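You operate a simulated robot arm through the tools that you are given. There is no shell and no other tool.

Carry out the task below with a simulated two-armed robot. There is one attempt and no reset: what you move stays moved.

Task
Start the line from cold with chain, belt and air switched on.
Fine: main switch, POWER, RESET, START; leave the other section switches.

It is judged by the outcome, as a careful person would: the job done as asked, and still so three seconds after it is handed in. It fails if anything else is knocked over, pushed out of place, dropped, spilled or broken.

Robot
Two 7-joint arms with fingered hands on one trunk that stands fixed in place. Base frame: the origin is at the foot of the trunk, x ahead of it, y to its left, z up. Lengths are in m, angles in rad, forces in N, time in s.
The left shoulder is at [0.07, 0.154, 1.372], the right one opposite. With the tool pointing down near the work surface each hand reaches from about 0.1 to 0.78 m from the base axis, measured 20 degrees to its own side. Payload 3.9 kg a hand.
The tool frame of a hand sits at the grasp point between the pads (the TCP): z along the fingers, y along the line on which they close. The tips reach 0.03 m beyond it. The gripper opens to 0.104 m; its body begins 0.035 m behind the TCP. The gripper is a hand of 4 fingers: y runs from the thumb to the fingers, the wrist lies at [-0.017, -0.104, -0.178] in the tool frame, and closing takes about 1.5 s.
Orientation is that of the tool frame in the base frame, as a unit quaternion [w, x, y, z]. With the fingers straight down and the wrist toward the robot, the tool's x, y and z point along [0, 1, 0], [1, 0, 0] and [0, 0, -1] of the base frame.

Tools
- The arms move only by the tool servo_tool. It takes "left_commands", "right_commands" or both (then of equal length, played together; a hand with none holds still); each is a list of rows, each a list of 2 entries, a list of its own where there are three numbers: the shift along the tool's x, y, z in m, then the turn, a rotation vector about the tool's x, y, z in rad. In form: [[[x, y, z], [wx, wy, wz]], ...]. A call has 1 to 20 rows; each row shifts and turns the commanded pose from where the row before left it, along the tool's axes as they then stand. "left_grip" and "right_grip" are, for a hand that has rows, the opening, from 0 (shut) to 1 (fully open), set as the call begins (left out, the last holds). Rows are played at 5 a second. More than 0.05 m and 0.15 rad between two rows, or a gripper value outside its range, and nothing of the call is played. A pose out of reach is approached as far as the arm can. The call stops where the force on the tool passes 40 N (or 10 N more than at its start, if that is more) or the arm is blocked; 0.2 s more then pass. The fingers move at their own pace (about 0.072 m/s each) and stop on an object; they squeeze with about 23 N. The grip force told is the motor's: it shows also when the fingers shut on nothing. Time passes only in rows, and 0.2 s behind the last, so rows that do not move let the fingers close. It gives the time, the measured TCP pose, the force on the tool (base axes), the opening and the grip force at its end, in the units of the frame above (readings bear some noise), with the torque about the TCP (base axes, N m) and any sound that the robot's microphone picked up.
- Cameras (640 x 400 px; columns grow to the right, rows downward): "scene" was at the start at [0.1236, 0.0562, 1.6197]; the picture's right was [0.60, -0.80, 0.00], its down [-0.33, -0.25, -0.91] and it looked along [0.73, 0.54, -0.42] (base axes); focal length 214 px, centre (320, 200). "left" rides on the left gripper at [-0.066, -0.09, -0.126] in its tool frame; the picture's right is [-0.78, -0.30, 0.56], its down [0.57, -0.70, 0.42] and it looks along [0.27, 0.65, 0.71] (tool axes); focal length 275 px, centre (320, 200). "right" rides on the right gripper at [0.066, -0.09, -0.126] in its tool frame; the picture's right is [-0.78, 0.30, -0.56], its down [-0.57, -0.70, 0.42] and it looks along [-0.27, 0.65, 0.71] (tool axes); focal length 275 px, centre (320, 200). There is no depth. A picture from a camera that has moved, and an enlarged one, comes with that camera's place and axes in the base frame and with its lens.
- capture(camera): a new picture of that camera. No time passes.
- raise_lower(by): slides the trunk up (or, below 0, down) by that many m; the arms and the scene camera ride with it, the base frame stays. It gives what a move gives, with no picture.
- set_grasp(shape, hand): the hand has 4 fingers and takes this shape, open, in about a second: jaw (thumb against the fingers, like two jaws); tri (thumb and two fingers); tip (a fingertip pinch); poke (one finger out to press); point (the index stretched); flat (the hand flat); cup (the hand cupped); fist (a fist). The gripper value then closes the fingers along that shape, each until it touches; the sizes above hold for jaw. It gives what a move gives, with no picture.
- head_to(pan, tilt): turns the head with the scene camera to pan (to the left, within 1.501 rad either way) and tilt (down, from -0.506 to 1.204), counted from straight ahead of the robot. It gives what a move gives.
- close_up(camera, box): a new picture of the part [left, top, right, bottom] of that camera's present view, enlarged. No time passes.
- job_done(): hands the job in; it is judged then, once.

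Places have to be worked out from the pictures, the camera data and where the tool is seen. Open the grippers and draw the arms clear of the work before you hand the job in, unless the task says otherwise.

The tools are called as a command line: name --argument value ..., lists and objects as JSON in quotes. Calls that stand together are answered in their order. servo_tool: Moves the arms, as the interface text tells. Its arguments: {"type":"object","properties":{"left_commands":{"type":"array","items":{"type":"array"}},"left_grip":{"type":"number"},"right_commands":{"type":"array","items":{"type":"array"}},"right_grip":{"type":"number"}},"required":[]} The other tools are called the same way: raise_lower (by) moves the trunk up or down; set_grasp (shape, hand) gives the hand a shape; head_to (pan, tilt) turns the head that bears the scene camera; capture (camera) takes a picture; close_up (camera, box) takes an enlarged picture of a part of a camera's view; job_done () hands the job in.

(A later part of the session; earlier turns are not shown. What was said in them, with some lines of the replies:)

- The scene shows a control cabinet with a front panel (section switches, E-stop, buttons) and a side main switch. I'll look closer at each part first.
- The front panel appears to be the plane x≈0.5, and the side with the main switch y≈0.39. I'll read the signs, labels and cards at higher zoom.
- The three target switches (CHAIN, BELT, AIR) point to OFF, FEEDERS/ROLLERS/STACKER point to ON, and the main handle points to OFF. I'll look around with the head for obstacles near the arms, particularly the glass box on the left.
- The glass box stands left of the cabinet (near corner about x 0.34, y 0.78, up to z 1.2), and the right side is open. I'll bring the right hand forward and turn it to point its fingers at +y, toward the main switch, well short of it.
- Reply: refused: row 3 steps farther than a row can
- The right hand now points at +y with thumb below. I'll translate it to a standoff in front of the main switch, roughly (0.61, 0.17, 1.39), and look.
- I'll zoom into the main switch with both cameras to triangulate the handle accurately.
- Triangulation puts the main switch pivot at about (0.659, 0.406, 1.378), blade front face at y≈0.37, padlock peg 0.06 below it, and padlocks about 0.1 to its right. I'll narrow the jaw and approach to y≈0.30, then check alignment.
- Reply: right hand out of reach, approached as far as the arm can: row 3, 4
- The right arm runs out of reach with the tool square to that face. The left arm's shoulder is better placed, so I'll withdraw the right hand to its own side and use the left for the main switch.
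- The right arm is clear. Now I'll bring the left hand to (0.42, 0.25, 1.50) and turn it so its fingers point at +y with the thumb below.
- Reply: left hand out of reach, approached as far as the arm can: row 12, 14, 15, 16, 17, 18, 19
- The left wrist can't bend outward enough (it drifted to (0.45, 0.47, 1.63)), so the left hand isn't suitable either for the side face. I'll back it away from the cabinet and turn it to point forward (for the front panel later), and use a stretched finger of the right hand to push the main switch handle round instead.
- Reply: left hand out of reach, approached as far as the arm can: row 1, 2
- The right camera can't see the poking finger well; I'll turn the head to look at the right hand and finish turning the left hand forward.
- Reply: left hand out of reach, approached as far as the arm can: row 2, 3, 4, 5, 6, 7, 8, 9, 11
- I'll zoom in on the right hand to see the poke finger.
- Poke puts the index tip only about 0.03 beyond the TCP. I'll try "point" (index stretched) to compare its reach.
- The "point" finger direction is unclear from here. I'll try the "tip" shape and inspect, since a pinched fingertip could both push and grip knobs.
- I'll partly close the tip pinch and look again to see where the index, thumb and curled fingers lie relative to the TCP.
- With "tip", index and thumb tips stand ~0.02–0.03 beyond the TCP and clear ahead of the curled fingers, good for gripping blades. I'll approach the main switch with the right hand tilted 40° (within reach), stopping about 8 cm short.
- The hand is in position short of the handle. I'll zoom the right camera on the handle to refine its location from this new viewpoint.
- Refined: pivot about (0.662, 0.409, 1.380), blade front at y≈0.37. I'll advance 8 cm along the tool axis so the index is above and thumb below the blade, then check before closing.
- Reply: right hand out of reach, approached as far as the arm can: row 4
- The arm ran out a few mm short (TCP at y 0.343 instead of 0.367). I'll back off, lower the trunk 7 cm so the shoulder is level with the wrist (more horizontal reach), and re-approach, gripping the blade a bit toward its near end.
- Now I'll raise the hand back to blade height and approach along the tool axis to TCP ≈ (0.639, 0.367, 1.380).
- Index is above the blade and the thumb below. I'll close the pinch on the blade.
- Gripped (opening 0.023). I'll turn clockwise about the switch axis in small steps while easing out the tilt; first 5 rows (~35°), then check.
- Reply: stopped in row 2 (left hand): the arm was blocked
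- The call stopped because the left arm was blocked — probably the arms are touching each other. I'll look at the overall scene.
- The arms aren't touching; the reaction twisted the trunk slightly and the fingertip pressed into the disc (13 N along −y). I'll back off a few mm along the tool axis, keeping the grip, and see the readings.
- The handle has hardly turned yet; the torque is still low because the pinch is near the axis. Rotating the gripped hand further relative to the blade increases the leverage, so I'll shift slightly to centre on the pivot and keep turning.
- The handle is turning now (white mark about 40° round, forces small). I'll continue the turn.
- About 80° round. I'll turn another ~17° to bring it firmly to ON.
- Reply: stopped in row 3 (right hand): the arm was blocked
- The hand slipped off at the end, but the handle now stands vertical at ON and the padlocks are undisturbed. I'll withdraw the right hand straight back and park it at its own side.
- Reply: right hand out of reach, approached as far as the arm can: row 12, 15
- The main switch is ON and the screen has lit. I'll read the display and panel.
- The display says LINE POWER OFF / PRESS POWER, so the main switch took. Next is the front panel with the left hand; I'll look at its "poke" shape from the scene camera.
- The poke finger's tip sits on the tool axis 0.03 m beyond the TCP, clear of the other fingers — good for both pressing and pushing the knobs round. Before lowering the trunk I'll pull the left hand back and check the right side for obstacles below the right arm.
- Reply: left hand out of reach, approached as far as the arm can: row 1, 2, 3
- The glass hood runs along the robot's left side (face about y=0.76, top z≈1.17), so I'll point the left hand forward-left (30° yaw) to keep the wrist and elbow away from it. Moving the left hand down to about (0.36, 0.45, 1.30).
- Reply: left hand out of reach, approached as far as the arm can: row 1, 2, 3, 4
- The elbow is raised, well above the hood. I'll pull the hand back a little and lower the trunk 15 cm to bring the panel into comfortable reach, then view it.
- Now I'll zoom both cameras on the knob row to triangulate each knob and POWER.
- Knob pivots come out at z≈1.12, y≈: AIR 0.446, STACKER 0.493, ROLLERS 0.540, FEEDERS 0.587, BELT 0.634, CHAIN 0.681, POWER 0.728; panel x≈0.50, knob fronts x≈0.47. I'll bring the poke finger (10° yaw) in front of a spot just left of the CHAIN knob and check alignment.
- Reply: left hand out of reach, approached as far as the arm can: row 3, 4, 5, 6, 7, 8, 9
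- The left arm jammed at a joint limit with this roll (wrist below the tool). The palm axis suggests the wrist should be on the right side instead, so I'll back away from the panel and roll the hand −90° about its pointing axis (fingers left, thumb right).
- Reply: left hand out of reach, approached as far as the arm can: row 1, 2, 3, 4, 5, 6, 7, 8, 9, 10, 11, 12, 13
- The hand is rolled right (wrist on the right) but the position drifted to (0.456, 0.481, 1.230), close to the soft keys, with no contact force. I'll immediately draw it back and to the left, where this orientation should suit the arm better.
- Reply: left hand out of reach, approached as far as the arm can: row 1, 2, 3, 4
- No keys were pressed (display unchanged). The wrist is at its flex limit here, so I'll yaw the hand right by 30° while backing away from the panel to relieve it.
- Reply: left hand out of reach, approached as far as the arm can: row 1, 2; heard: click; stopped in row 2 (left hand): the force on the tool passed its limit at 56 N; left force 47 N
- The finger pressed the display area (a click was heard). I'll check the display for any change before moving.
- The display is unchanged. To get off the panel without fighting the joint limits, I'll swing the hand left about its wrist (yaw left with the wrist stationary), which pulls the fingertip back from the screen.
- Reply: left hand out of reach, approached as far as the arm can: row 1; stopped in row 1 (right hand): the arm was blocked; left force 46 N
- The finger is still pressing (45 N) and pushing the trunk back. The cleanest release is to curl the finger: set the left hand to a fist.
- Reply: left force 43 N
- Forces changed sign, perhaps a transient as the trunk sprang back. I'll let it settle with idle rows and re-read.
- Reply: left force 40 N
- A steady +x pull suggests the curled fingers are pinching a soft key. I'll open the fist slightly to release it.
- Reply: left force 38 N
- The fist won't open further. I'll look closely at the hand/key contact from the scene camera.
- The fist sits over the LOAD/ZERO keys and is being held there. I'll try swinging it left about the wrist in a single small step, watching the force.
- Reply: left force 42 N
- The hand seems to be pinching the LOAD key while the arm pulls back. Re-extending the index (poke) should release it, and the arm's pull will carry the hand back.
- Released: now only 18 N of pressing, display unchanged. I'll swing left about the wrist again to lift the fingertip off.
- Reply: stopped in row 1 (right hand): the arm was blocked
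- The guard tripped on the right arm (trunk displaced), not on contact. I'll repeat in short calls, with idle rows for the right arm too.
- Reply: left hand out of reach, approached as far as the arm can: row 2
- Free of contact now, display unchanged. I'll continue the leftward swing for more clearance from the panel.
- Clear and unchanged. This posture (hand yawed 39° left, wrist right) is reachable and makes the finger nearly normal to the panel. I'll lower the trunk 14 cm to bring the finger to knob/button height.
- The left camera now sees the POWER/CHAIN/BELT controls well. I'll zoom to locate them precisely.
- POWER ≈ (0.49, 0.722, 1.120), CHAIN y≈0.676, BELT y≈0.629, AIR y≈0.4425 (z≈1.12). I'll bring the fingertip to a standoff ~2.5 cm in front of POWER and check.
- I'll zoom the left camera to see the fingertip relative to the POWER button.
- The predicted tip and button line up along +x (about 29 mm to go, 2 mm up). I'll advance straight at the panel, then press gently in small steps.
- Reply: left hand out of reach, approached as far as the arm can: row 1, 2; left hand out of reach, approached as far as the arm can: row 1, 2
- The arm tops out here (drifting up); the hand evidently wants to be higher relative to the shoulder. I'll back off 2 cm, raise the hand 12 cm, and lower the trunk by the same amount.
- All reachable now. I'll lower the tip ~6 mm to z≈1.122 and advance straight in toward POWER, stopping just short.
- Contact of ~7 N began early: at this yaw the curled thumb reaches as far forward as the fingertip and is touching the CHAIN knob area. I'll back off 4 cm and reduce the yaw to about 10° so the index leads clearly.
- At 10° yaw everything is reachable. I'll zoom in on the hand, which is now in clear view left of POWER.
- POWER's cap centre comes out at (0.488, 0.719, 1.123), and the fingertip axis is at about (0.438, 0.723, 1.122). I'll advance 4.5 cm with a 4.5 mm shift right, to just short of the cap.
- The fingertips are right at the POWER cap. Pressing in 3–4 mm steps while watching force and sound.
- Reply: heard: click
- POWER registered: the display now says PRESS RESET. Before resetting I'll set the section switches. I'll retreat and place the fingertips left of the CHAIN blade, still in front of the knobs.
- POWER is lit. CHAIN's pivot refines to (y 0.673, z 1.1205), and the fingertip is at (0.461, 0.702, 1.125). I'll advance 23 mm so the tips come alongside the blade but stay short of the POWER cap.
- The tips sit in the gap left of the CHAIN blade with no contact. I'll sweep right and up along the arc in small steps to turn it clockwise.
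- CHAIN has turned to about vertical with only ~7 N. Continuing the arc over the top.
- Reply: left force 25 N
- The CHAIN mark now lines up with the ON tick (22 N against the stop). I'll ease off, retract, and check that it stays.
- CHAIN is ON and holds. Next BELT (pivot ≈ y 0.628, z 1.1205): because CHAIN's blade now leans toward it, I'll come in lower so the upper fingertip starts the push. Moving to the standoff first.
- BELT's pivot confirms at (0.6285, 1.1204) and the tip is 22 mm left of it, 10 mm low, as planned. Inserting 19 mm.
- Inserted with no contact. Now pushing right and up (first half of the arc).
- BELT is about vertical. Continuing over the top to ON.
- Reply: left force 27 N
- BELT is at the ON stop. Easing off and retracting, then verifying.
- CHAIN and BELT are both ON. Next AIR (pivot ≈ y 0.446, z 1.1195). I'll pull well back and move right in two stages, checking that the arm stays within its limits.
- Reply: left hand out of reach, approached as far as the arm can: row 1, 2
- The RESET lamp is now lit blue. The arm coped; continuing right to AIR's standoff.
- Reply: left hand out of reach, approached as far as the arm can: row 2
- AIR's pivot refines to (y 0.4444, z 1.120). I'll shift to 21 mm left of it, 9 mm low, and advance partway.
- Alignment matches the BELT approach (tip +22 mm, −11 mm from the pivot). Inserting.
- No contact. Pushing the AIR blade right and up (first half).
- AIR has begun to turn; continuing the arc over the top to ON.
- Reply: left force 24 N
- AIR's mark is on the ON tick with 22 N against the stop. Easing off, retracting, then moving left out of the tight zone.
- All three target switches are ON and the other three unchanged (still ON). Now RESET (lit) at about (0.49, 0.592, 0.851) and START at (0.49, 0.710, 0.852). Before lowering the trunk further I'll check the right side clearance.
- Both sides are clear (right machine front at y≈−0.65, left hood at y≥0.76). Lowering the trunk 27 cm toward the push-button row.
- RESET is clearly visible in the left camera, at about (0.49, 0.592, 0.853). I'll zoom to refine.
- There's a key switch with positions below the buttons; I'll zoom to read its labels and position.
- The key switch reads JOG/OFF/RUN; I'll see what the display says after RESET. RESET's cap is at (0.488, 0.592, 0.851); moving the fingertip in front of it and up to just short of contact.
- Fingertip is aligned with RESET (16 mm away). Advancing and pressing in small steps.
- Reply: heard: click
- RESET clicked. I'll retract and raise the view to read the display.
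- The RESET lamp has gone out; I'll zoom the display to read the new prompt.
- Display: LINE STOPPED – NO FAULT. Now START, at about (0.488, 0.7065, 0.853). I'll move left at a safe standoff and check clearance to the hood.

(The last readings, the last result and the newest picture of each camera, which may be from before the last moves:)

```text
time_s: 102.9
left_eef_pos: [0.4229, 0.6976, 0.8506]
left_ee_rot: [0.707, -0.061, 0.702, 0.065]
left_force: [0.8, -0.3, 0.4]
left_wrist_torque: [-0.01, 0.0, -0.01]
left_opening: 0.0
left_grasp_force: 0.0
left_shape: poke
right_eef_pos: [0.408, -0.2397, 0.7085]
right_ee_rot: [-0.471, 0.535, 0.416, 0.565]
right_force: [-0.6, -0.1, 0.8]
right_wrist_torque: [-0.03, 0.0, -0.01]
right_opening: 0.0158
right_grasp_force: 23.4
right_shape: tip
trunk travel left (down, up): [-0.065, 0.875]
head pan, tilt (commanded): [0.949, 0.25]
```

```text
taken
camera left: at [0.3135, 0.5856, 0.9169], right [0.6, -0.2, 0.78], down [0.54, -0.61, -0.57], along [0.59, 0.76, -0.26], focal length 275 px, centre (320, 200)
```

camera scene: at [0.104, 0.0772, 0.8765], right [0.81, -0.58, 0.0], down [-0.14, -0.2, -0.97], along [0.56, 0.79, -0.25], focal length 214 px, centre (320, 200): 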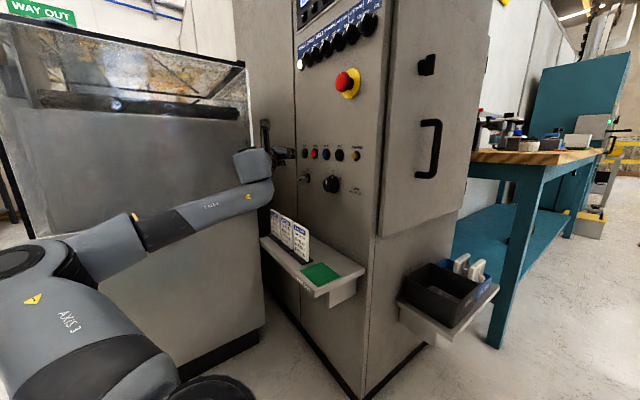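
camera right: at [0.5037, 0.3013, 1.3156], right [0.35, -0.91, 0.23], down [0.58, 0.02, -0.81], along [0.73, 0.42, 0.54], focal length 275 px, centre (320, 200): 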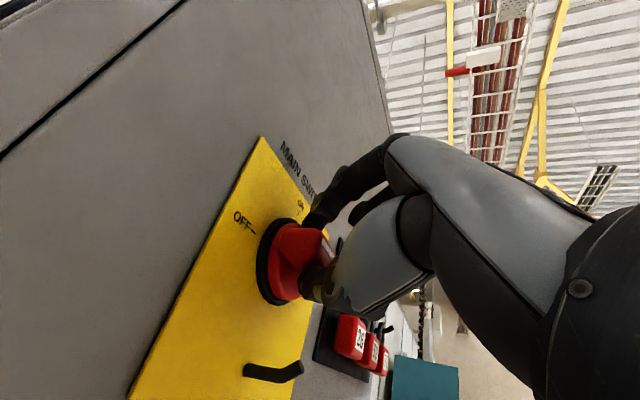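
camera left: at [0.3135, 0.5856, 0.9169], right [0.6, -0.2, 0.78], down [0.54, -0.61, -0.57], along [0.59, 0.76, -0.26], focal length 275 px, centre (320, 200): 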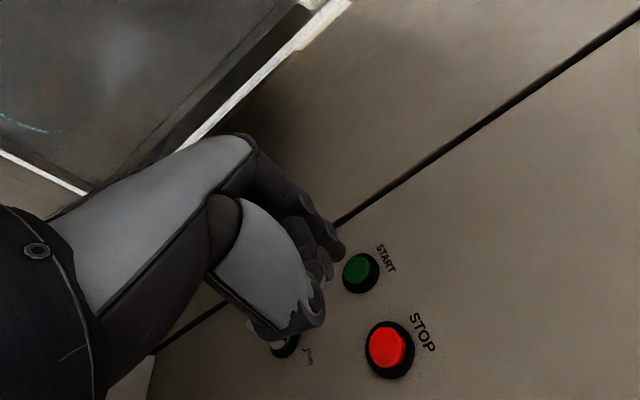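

START's cap is at (0.488, 0.708, 0.852), tip at (0.451, 0.707, 0.851). I'll check clearance to the key below, then advance.

close_up --camera "scene" --box '[250, 130, 350, 210]'

servo_tool --left_commands '[[[-0.0003, -0.0015, 0.0128], [0, 0, 0]], [[-0.0003, -0.0015, 0.0128], [0, 0, 0]]]'

close_up --camera "left" --box '[270, 180, 430, 380]'

```text
5.00 times, centred on (300, 170) of scene
camera zoom: at [0.104, 0.0772, 0.8765], right [0.81, -0.58, 0.0], down [-0.14, -0.2, -0.97], along [0.56, 0.79, -0.25], focal length 1072 px, centre (420, 350)
```

zoom: 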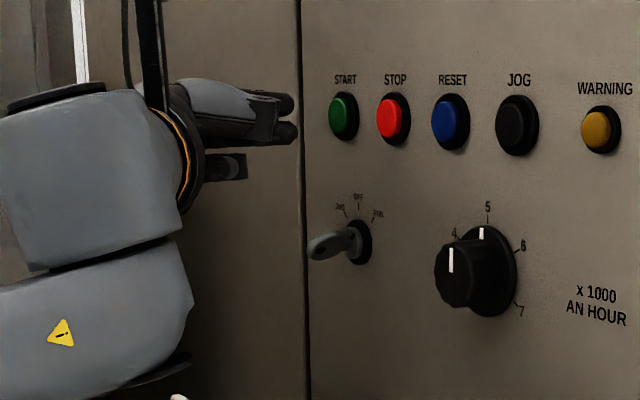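

```text
time_s: 103.5
left_eef_pos: [0.4484, 0.699, 0.8516]
left_ee_rot: [0.705, -0.06, 0.703, 0.064]
left_force: [0.0, 1.2, 0.1]
left_wrist_torque: [0.04, -0.03, -0.01]
left_opening: 0.0
left_grasp_force: 0.0
left_shape: poke
right_eef_pos: [0.4085, -0.2406, 0.7074]
right_ee_rot: [-0.471, 0.536, 0.415, 0.565]
right_force: [-0.2, -0.3, 1.2]
right_wrist_torque: [-0.01, 0.01, 0.03]
right_opening: 0.0159
right_grasp_force: 23.3
right_shape: tip
trunk travel left (down, up): [-0.065, 0.875]
head pan, tilt (commanded): [0.949, 0.25]
```

```text
2.00 times, centred on (350, 280) of left
camera zoom: at [0.3399, 0.587, 0.9174], right [0.6, -0.2, 0.78], down [0.54, -0.61, -0.57], along [0.59, 0.76, -0.26], focal length 551 px, centre (260, 40)
```

zoom: 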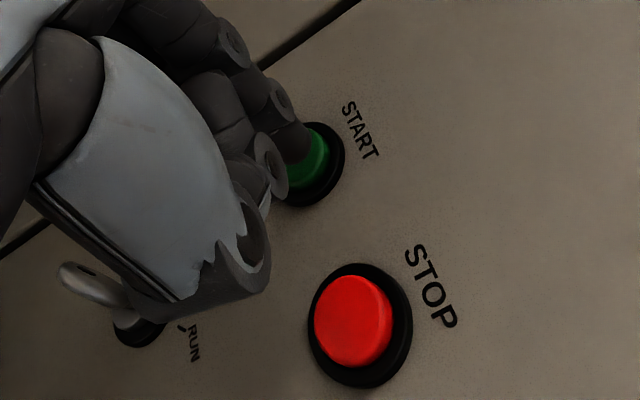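

Fingertip is right at START. Pressing in small steps.

servo_tool --left_commands '[[[0, -0.0012, 0.0069], [0, 0, 0]], [[0, -0.0007, 0.004], [0, 0, 0]], [[0, -0.0007, 0.004], [0, 0, 0]]]'

servo_tool --left_commands '[[[0, -0.0004, 0.0025], [0, 0, 0]], [[0, 0, 0], [0, 0, 0]]]'

close_up --camera "scene" --box '[250, 130, 350, 210]'

```text
time_s: 104.3
left_eef_pos: [0.4634, 0.6992, 0.8536]
left_ee_rot: [0.706, -0.06, 0.703, 0.064]
left_force: [-1.8, -1.4, -1.2]
left_wrist_torque: [-0.01, 0.01, -0.03]
left_opening: 0.0001
left_grasp_force: 0.0
left_shape: poke
right_eef_pos: [0.4072, -0.2391, 0.7084]
right_ee_rot: [-0.471, 0.535, 0.417, 0.564]
right_force: [-0.2, 0.3, -0.4]
right_wrist_torque: [-0.01, 0.0, 0.02]
right_opening: 0.0158
right_grasp_force: 22.5
right_shape: tip
trunk travel left (down, up): [-0.065, 0.875]
head pan, tilt (commanded): [0.949, 0.25]
```

```text
time_s: 104.9
left_eef_pos: [0.4654, 0.6993, 0.8526]
left_ee_rot: [0.706, -0.06, 0.703, 0.065]
left_force: [-4.9, -2.6, -2.8]
left_wrist_torque: [0.0, 0.1, -0.08]
left_opening: 0.0
left_grasp_force: 0.1
left_shape: poke
right_eef_pos: [0.4088, -0.2387, 0.7093]
right_ee_rot: [-0.472, 0.534, 0.416, 0.564]
right_force: [0.0, 0.4, 0.2]
right_wrist_torque: [0.01, 0.01, 0.04]
right_opening: 0.016
right_grasp_force: 23.3
right_shape: tip
trunk travel left (down, up): [-0.065, 0.875]
head pan, tilt (commanded): [0.949, 0.25]
heard: click
```

```text
5.00 times, centred on (300, 170) of scene
camera zoom: at [0.1036, 0.0772, 0.8764], right [0.81, -0.58, 0.0], down [-0.14, -0.2, -0.97], along [0.56, 0.79, -0.25], focal length 1072 px, centre (420, 350)
```

zoom: 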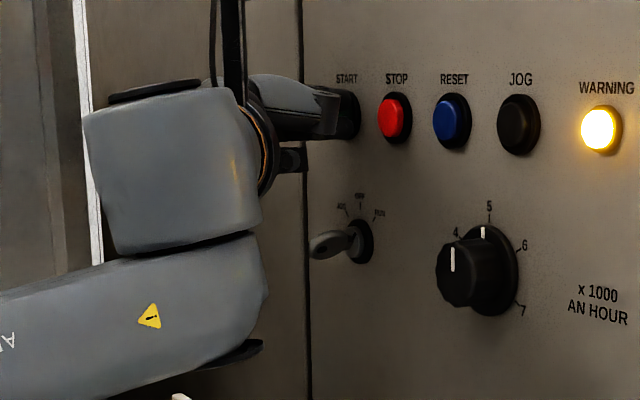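

START clicked and the WARNING lamp is lit (pre-start warning). I'll keep holding while I look up at the display.

head_to --pan 0.9 --tilt -0.1

capture --camera "scene"

close_up --camera "scene" --box '[280, 60, 370, 190]'

```text
time_s: 105.7
left_eef_pos: [0.4659, 0.6991, 0.8531]
left_ee_rot: [0.706, -0.061, 0.703, 0.063]
left_force: [-6.7, -2.3, -2.7]
left_wrist_torque: [-0.04, 0.12, -0.02]
left_opening: 0.0
left_grasp_force: 0.1
left_shape: poke
right_eef_pos: [0.4073, -0.2399, 0.7091]
right_ee_rot: [-0.471, 0.534, 0.417, 0.565]
right_force: [0.3, -0.4, 0.2]
right_wrist_torque: [0.01, 0.01, -0.01]
right_opening: 0.016
right_grasp_force: 23.2
right_shape: tip
trunk travel left (down, up): [-0.065, 0.875]
head pan, tilt (commanded): [0.901, -0.099]
```

```text
taken
camera scene: at [0.1032, 0.0696, 0.9082], right [0.78, -0.62, 0.0], down [0.06, 0.08, -1.0], along [0.62, 0.78, 0.1], focal length 214 px, centre (320, 200)
```

scene: 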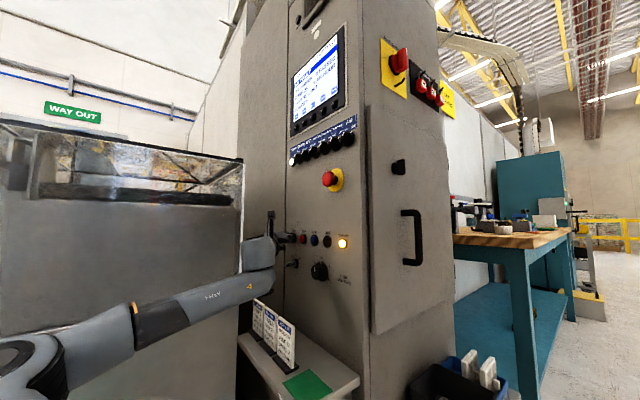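

```text
3.08 times, centred on (325, 125) of scene
camera zoom: at [0.1032, 0.0696, 0.9082], right [0.78, -0.62, 0.0], down [0.06, 0.08, -1.0], along [0.62, 0.78, 0.1], focal length 660 px, centre (305, 431)
```

zoom: 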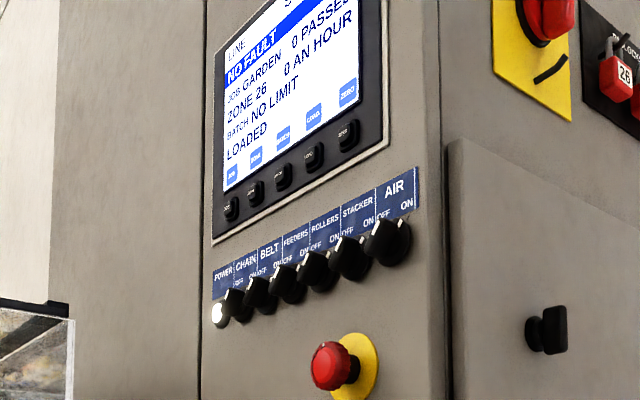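

The warning phase is active. I'll hold for 2 more seconds and look again.

servo_tool --left_commands '[[[0, 0, 0], [0, 0, 0]], [[0, 0, 0], [0, 0, 0]], [[0, 0, 0], [0, 0, 0]], [[0, 0, 0], [0, 0, 0]], [[0, 0, 0], [0, 0, 0]], [[0, 0, 0], [0, 0, 0]], [[0, 0, 0], [0, 0, 0]], [[0, 0, 0], [0, 0, 0]]]'

close_up --camera "scene" --box '[270, 30, 370, 150]'

close_up --camera "scene" --box '[270, 215, 370, 295]'

```text
time_s: 107.5
left_eef_pos: [0.4657, 0.6981, 0.8553]
left_ee_rot: [0.706, -0.06, 0.702, 0.064]
left_force: [-6.2, -1.4, -2.7]
left_wrist_torque: [-0.02, 0.13, -0.01]
left_opening: 0.0
left_grasp_force: 0.0
left_shape: poke
right_eef_pos: [0.408, -0.2394, 0.7079]
right_ee_rot: [-0.472, 0.534, 0.417, 0.564]
right_force: [-0.9, 0.3, 0.1]
right_wrist_torque: [0.02, -0.03, -0.03]
right_opening: 0.0158
right_grasp_force: 23.4
right_shape: tip
trunk travel left (down, up): [-0.065, 0.875]
head pan, tilt (commanded): [0.901, -0.099]
```

```text
3.33 times, centred on (320, 90) of scene
camera zoom: at [0.1032, 0.0695, 0.9083], right [0.78, -0.62, 0.0], down [0.06, 0.08, -0.99], along [0.62, 0.78, 0.1], focal length 715 px, centre (320, 567)
```

zoom: 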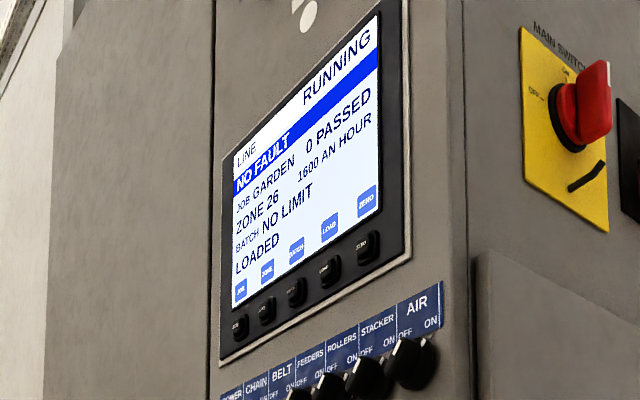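

```text
5.00 times, centred on (320, 255) of scene
camera zoom: at [0.1032, 0.0695, 0.9083], right [0.78, -0.62, 0.0], down [0.06, 0.08, -0.99], along [0.62, 0.78, 0.1], focal length 1072 px, centre (320, -75)
```

zoom: 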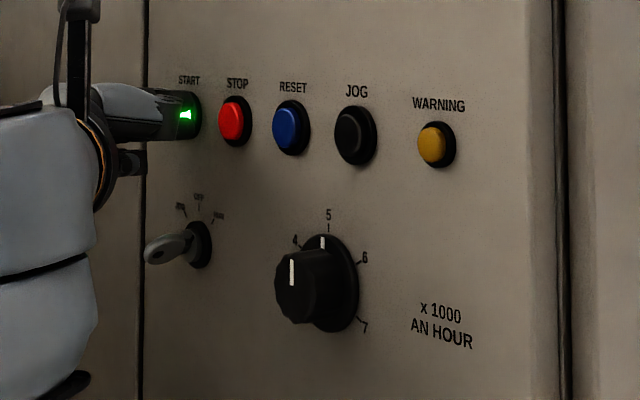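

The display reads LINE RUNNING, NO FAULT, 1600 AN HOUR, and START is lit green. Now I'll retract straight back, away from the panel.

servo_tool --left_commands '[[[0, 0.0035, -0.0197], [0, 0, 0]], [[0, 0.0035, -0.0197], [0, 0, 0]], [[0, 0.0035, -0.0197], [0, 0, 0]]]'

capture --camera "left"

capture --camera "scene"

```text
time_s: 108.3
left_eef_pos: [0.4074, 0.6988, 0.8537]
left_ee_rot: [0.706, -0.061, 0.703, 0.064]
left_force: [-0.1, -0.2, -0.2]
left_wrist_torque: [0.01, 0.02, 0.0]
left_opening: 0.0
left_grasp_force: 0.1
left_shape: poke
right_eef_pos: [0.4076, -0.2399, 0.7072]
right_ee_rot: [-0.471, 0.535, 0.416, 0.565]
right_force: [0.6, -1.0, -0.1]
right_wrist_torque: [-0.04, -0.01, -0.04]
right_opening: 0.0158
right_grasp_force: 23.5
right_shape: tip
trunk travel left (down, up): [-0.065, 0.875]
head pan, tilt (commanded): [0.901, -0.099]
```

```text
taken
camera left: at [0.2979, 0.5878, 0.9189], right [0.6, -0.2, 0.78], down [0.54, -0.61, -0.57], along [0.59, 0.76, -0.26], focal length 275 px, centre (320, 200)
```

left: 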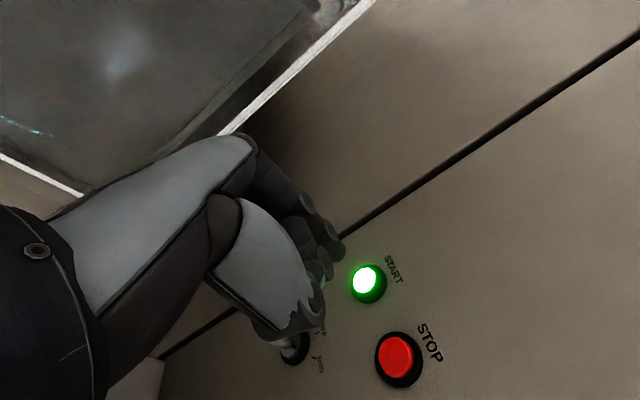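

```text
taken
camera scene: at [0.1037, 0.0694, 0.9083], right [0.78, -0.62, 0.0], down [0.06, 0.08, -1.0], along [0.62, 0.78, 0.1], focal length 214 px, centre (320, 200)
```

scene: 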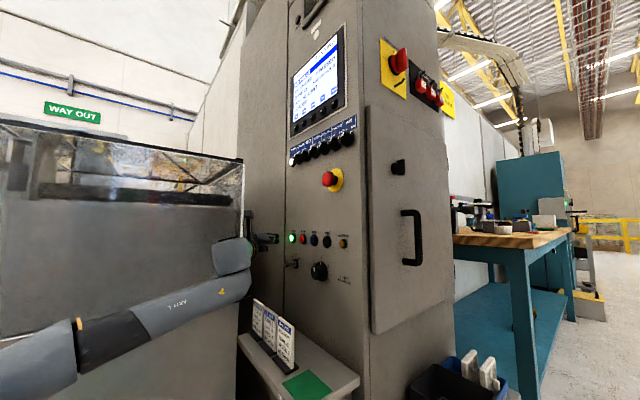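

Line still running. I'll move the hand right along the standoff plane and then swing it back away from the panel.

servo_tool --left_commands '[[[0, -0.0394, -0.007], [0, 0, 0]], [[0, -0.0394, -0.007], [0, 0, 0]], [[0, -0.0394, -0.007], [0, 0, 0]], [[0, 0.0233, -0.0136], [-0.131, 0, 0]], [[0, 0.0233, -0.0136], [-0.131, 0, 0]], [[0, 0.0233, -0.0136], [-0.131, 0, 0]], [[0, 0.0233, -0.0136], [-0.131, 0, 0]]]'

capture --camera "scene"

```text
time_s: 109.9
left_eef_pos: [0.3232, 0.6445, 0.8502]
left_ee_rot: [0.666, -0.241, 0.662, 0.244]
left_force: [-0.2, 0.5, -0.3]
left_wrist_torque: [0.0, 0.02, -0.01]
left_opening: 0.0
left_grasp_force: 0.0
left_shape: poke
right_eef_pos: [0.4085, -0.2395, 0.7082]
right_ee_rot: [-0.472, 0.535, 0.416, 0.564]
right_force: [-0.3, -0.1, 0.2]
right_wrist_torque: [-0.01, -0.01, 0.01]
right_opening: 0.0162
right_grasp_force: 22.7
right_shape: tip
trunk travel left (down, up): [-0.065, 0.875]
head pan, tilt (commanded): [0.901, -0.099]
```

```text
taken
camera scene: at [0.1037, 0.0694, 0.9082], right [0.78, -0.62, 0.0], down [0.06, 0.08, -1.0], along [0.62, 0.78, 0.1], focal length 214 px, centre (320, 200)
```

scene: 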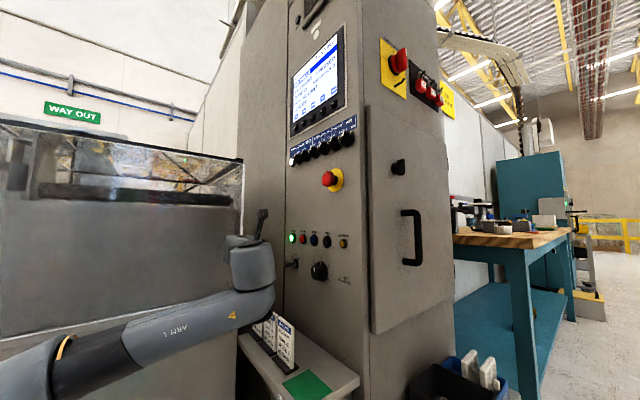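

The left hand is clear of the panel. I'll open both hands and take final verification views.

set_grasp --hand "left" --shape "jaw"

servo_tool --right_commands '[[[0, 0, 0], [0, 0, 0]], [[0, 0, 0], [0, 0, 0]], [[0, 0, 0], [0, 0, 0]], [[0, 0, 0], [0, 0, 0]], [[0, 0, 0], [0, 0, 0]]]' --right_grip 1.0

capture --camera "scene"

close_up --camera "scene" --box '[270, 30, 370, 160]'

close_up --camera "scene" --box '[280, 115, 370, 195]'

close_up --camera "scene" --box '[270, 215, 370, 295]'

close_up --camera "scene" --box '[370, 30, 470, 120]'

```text
time_s: 110.8
left_eef_pos: [0.324, 0.6455, 0.8526]
left_ee_rot: [0.666, -0.241, 0.662, 0.244]
left_force: [-0.4, -1.1, -0.3]
left_wrist_torque: [-0.02, 0.03, -0.01]
left_opening: 0.104
left_grasp_force: 0.0
left_shape: jaw
right_eef_pos: [0.4079, -0.2401, 0.708]
right_ee_rot: [-0.471, 0.535, 0.416, 0.564]
right_force: [0.0, 0.7, 0.3]
right_wrist_torque: [0.01, -0.01, 0.01]
right_opening: 0.0162
right_grasp_force: 23.1
right_shape: tip
trunk travel left (down, up): [-0.065, 0.875]
head pan, tilt (commanded): [0.901, -0.099]
```

```text
time_s: 112.0
left_eef_pos: [0.3236, 0.6433, 0.8525]
left_ee_rot: [0.666, -0.241, 0.662, 0.244]
left_force: [-0.1, -0.1, 1.5]
left_wrist_torque: [0.01, 0.02, 0.01]
left_opening: 0.104
left_grasp_force: 0.0
left_shape: jaw
right_eef_pos: [0.4088, -0.24, 0.7079]
right_ee_rot: [-0.471, 0.535, 0.416, 0.565]
right_force: [-0.5, 1.6, 0.1]
right_wrist_torque: [-0.04, 0.04, 0.02]
right_opening: 0.1037
right_grasp_force: 0.1
right_shape: tip
trunk travel left (down, up): [-0.065, 0.875]
head pan, tilt (commanded): [0.901, -0.099]
```

```text
taken
camera scene: at [0.1037, 0.0694, 0.9082], right [0.78, -0.62, 0.0], down [0.06, 0.08, -1.0], along [0.62, 0.78, 0.1], focal length 214 px, centre (320, 200)
```

scene: 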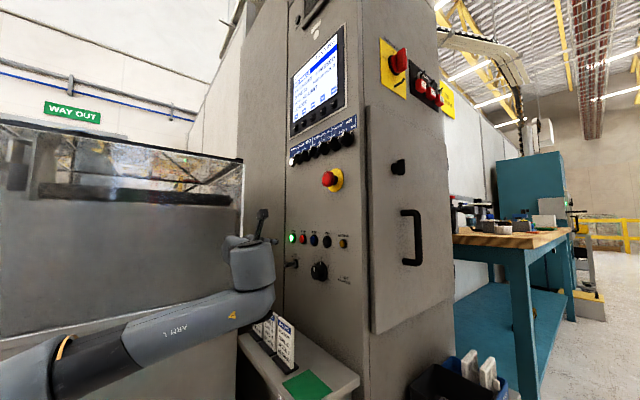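

```text
3.08 times, centred on (320, 95) of scene
camera zoom: at [0.1037, 0.0694, 0.9082], right [0.78, -0.62, 0.0], down [0.06, 0.08, -1.0], along [0.62, 0.78, 0.1], focal length 660 px, centre (320, 523)
```

zoom: 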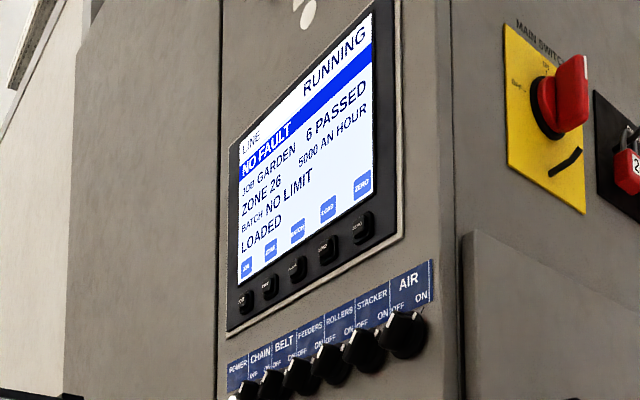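

```text
5.00 times, centred on (325, 155) of scene
camera zoom: at [0.1037, 0.0694, 0.9082], right [0.78, -0.62, 0.0], down [0.06, 0.08, -1.0], along [0.62, 0.78, 0.1], focal length 1072 px, centre (295, 425)
```

zoom: 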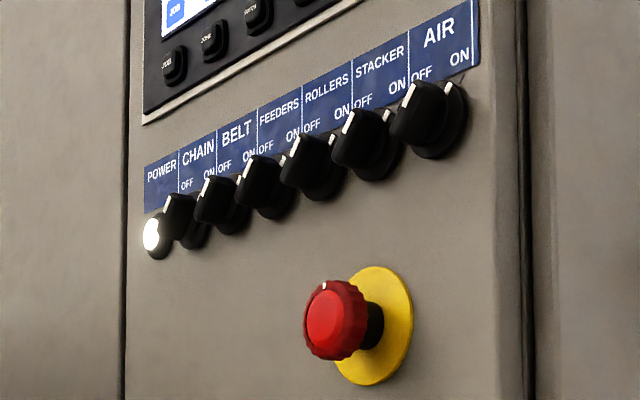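

```text
5.00 times, centred on (320, 255) of scene
camera zoom: at [0.1037, 0.0694, 0.9082], right [0.78, -0.62, 0.0], down [0.06, 0.08, -1.0], along [0.62, 0.78, 0.1], focal length 1072 px, centre (320, -75)
```

zoom: 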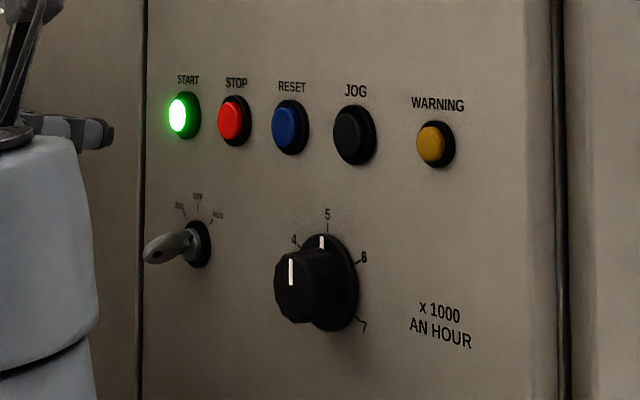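

```text
4.44 times, centred on (420, 75) of scene
camera zoom: at [0.1037, 0.0694, 0.9082], right [0.78, -0.62, 0.0], down [0.06, 0.08, -1.0], along [0.62, 0.78, 0.1], focal length 953 px, centre (-124, 756)
```

zoom: 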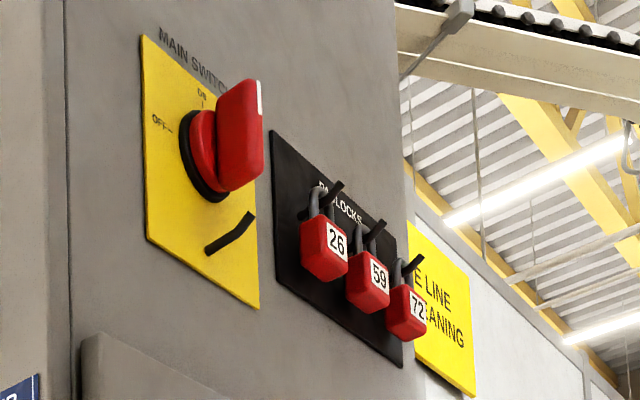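

The line is running (NO FAULT, 5000 an hour). CHAIN, BELT and AIR are ON, the other section switches haven't moved, and the padlocks and job cards are undisturbed. Both hands are open and clear of the panel, so I'm handing the job in.

job_done

```text
The job is handed in.
```

The line is started from cold and running. At the last check, before I handed the job in, the display read LINE RUNNING, NO FAULT, 5000 an hour.

- **Sequence:** I turned the main switch to ON and pressed POWER. I then set CHAIN, BELT and AIR to ON and pressed RESET and START. The WARNING lamp lit briefly before the line ran, and START is now lit green.
- **Other section switches:** FEEDERS, ROLLERS and STACKER were already ON and I left them there.
- **Contact with the screen keys:** while I was lining up for POWER, the left hand pressed on the soft keys under the screen, most likely LOAD, and I heard a click. The fingers also gripped a key for a moment and pulled on it with about 40 N. The display showed no change: still JOB GARDEN, ZONE 26, BATCH NO LIMIT, LOADED, 0 PASSED. I saw no damage.
- **Slip at the main switch:** the right hand slid off the handle at the end of the turn. The handle stayed at ON and the padlocks next to it were not moved.

Both hands are open and clear of the panel, and the trunk is still lowered.
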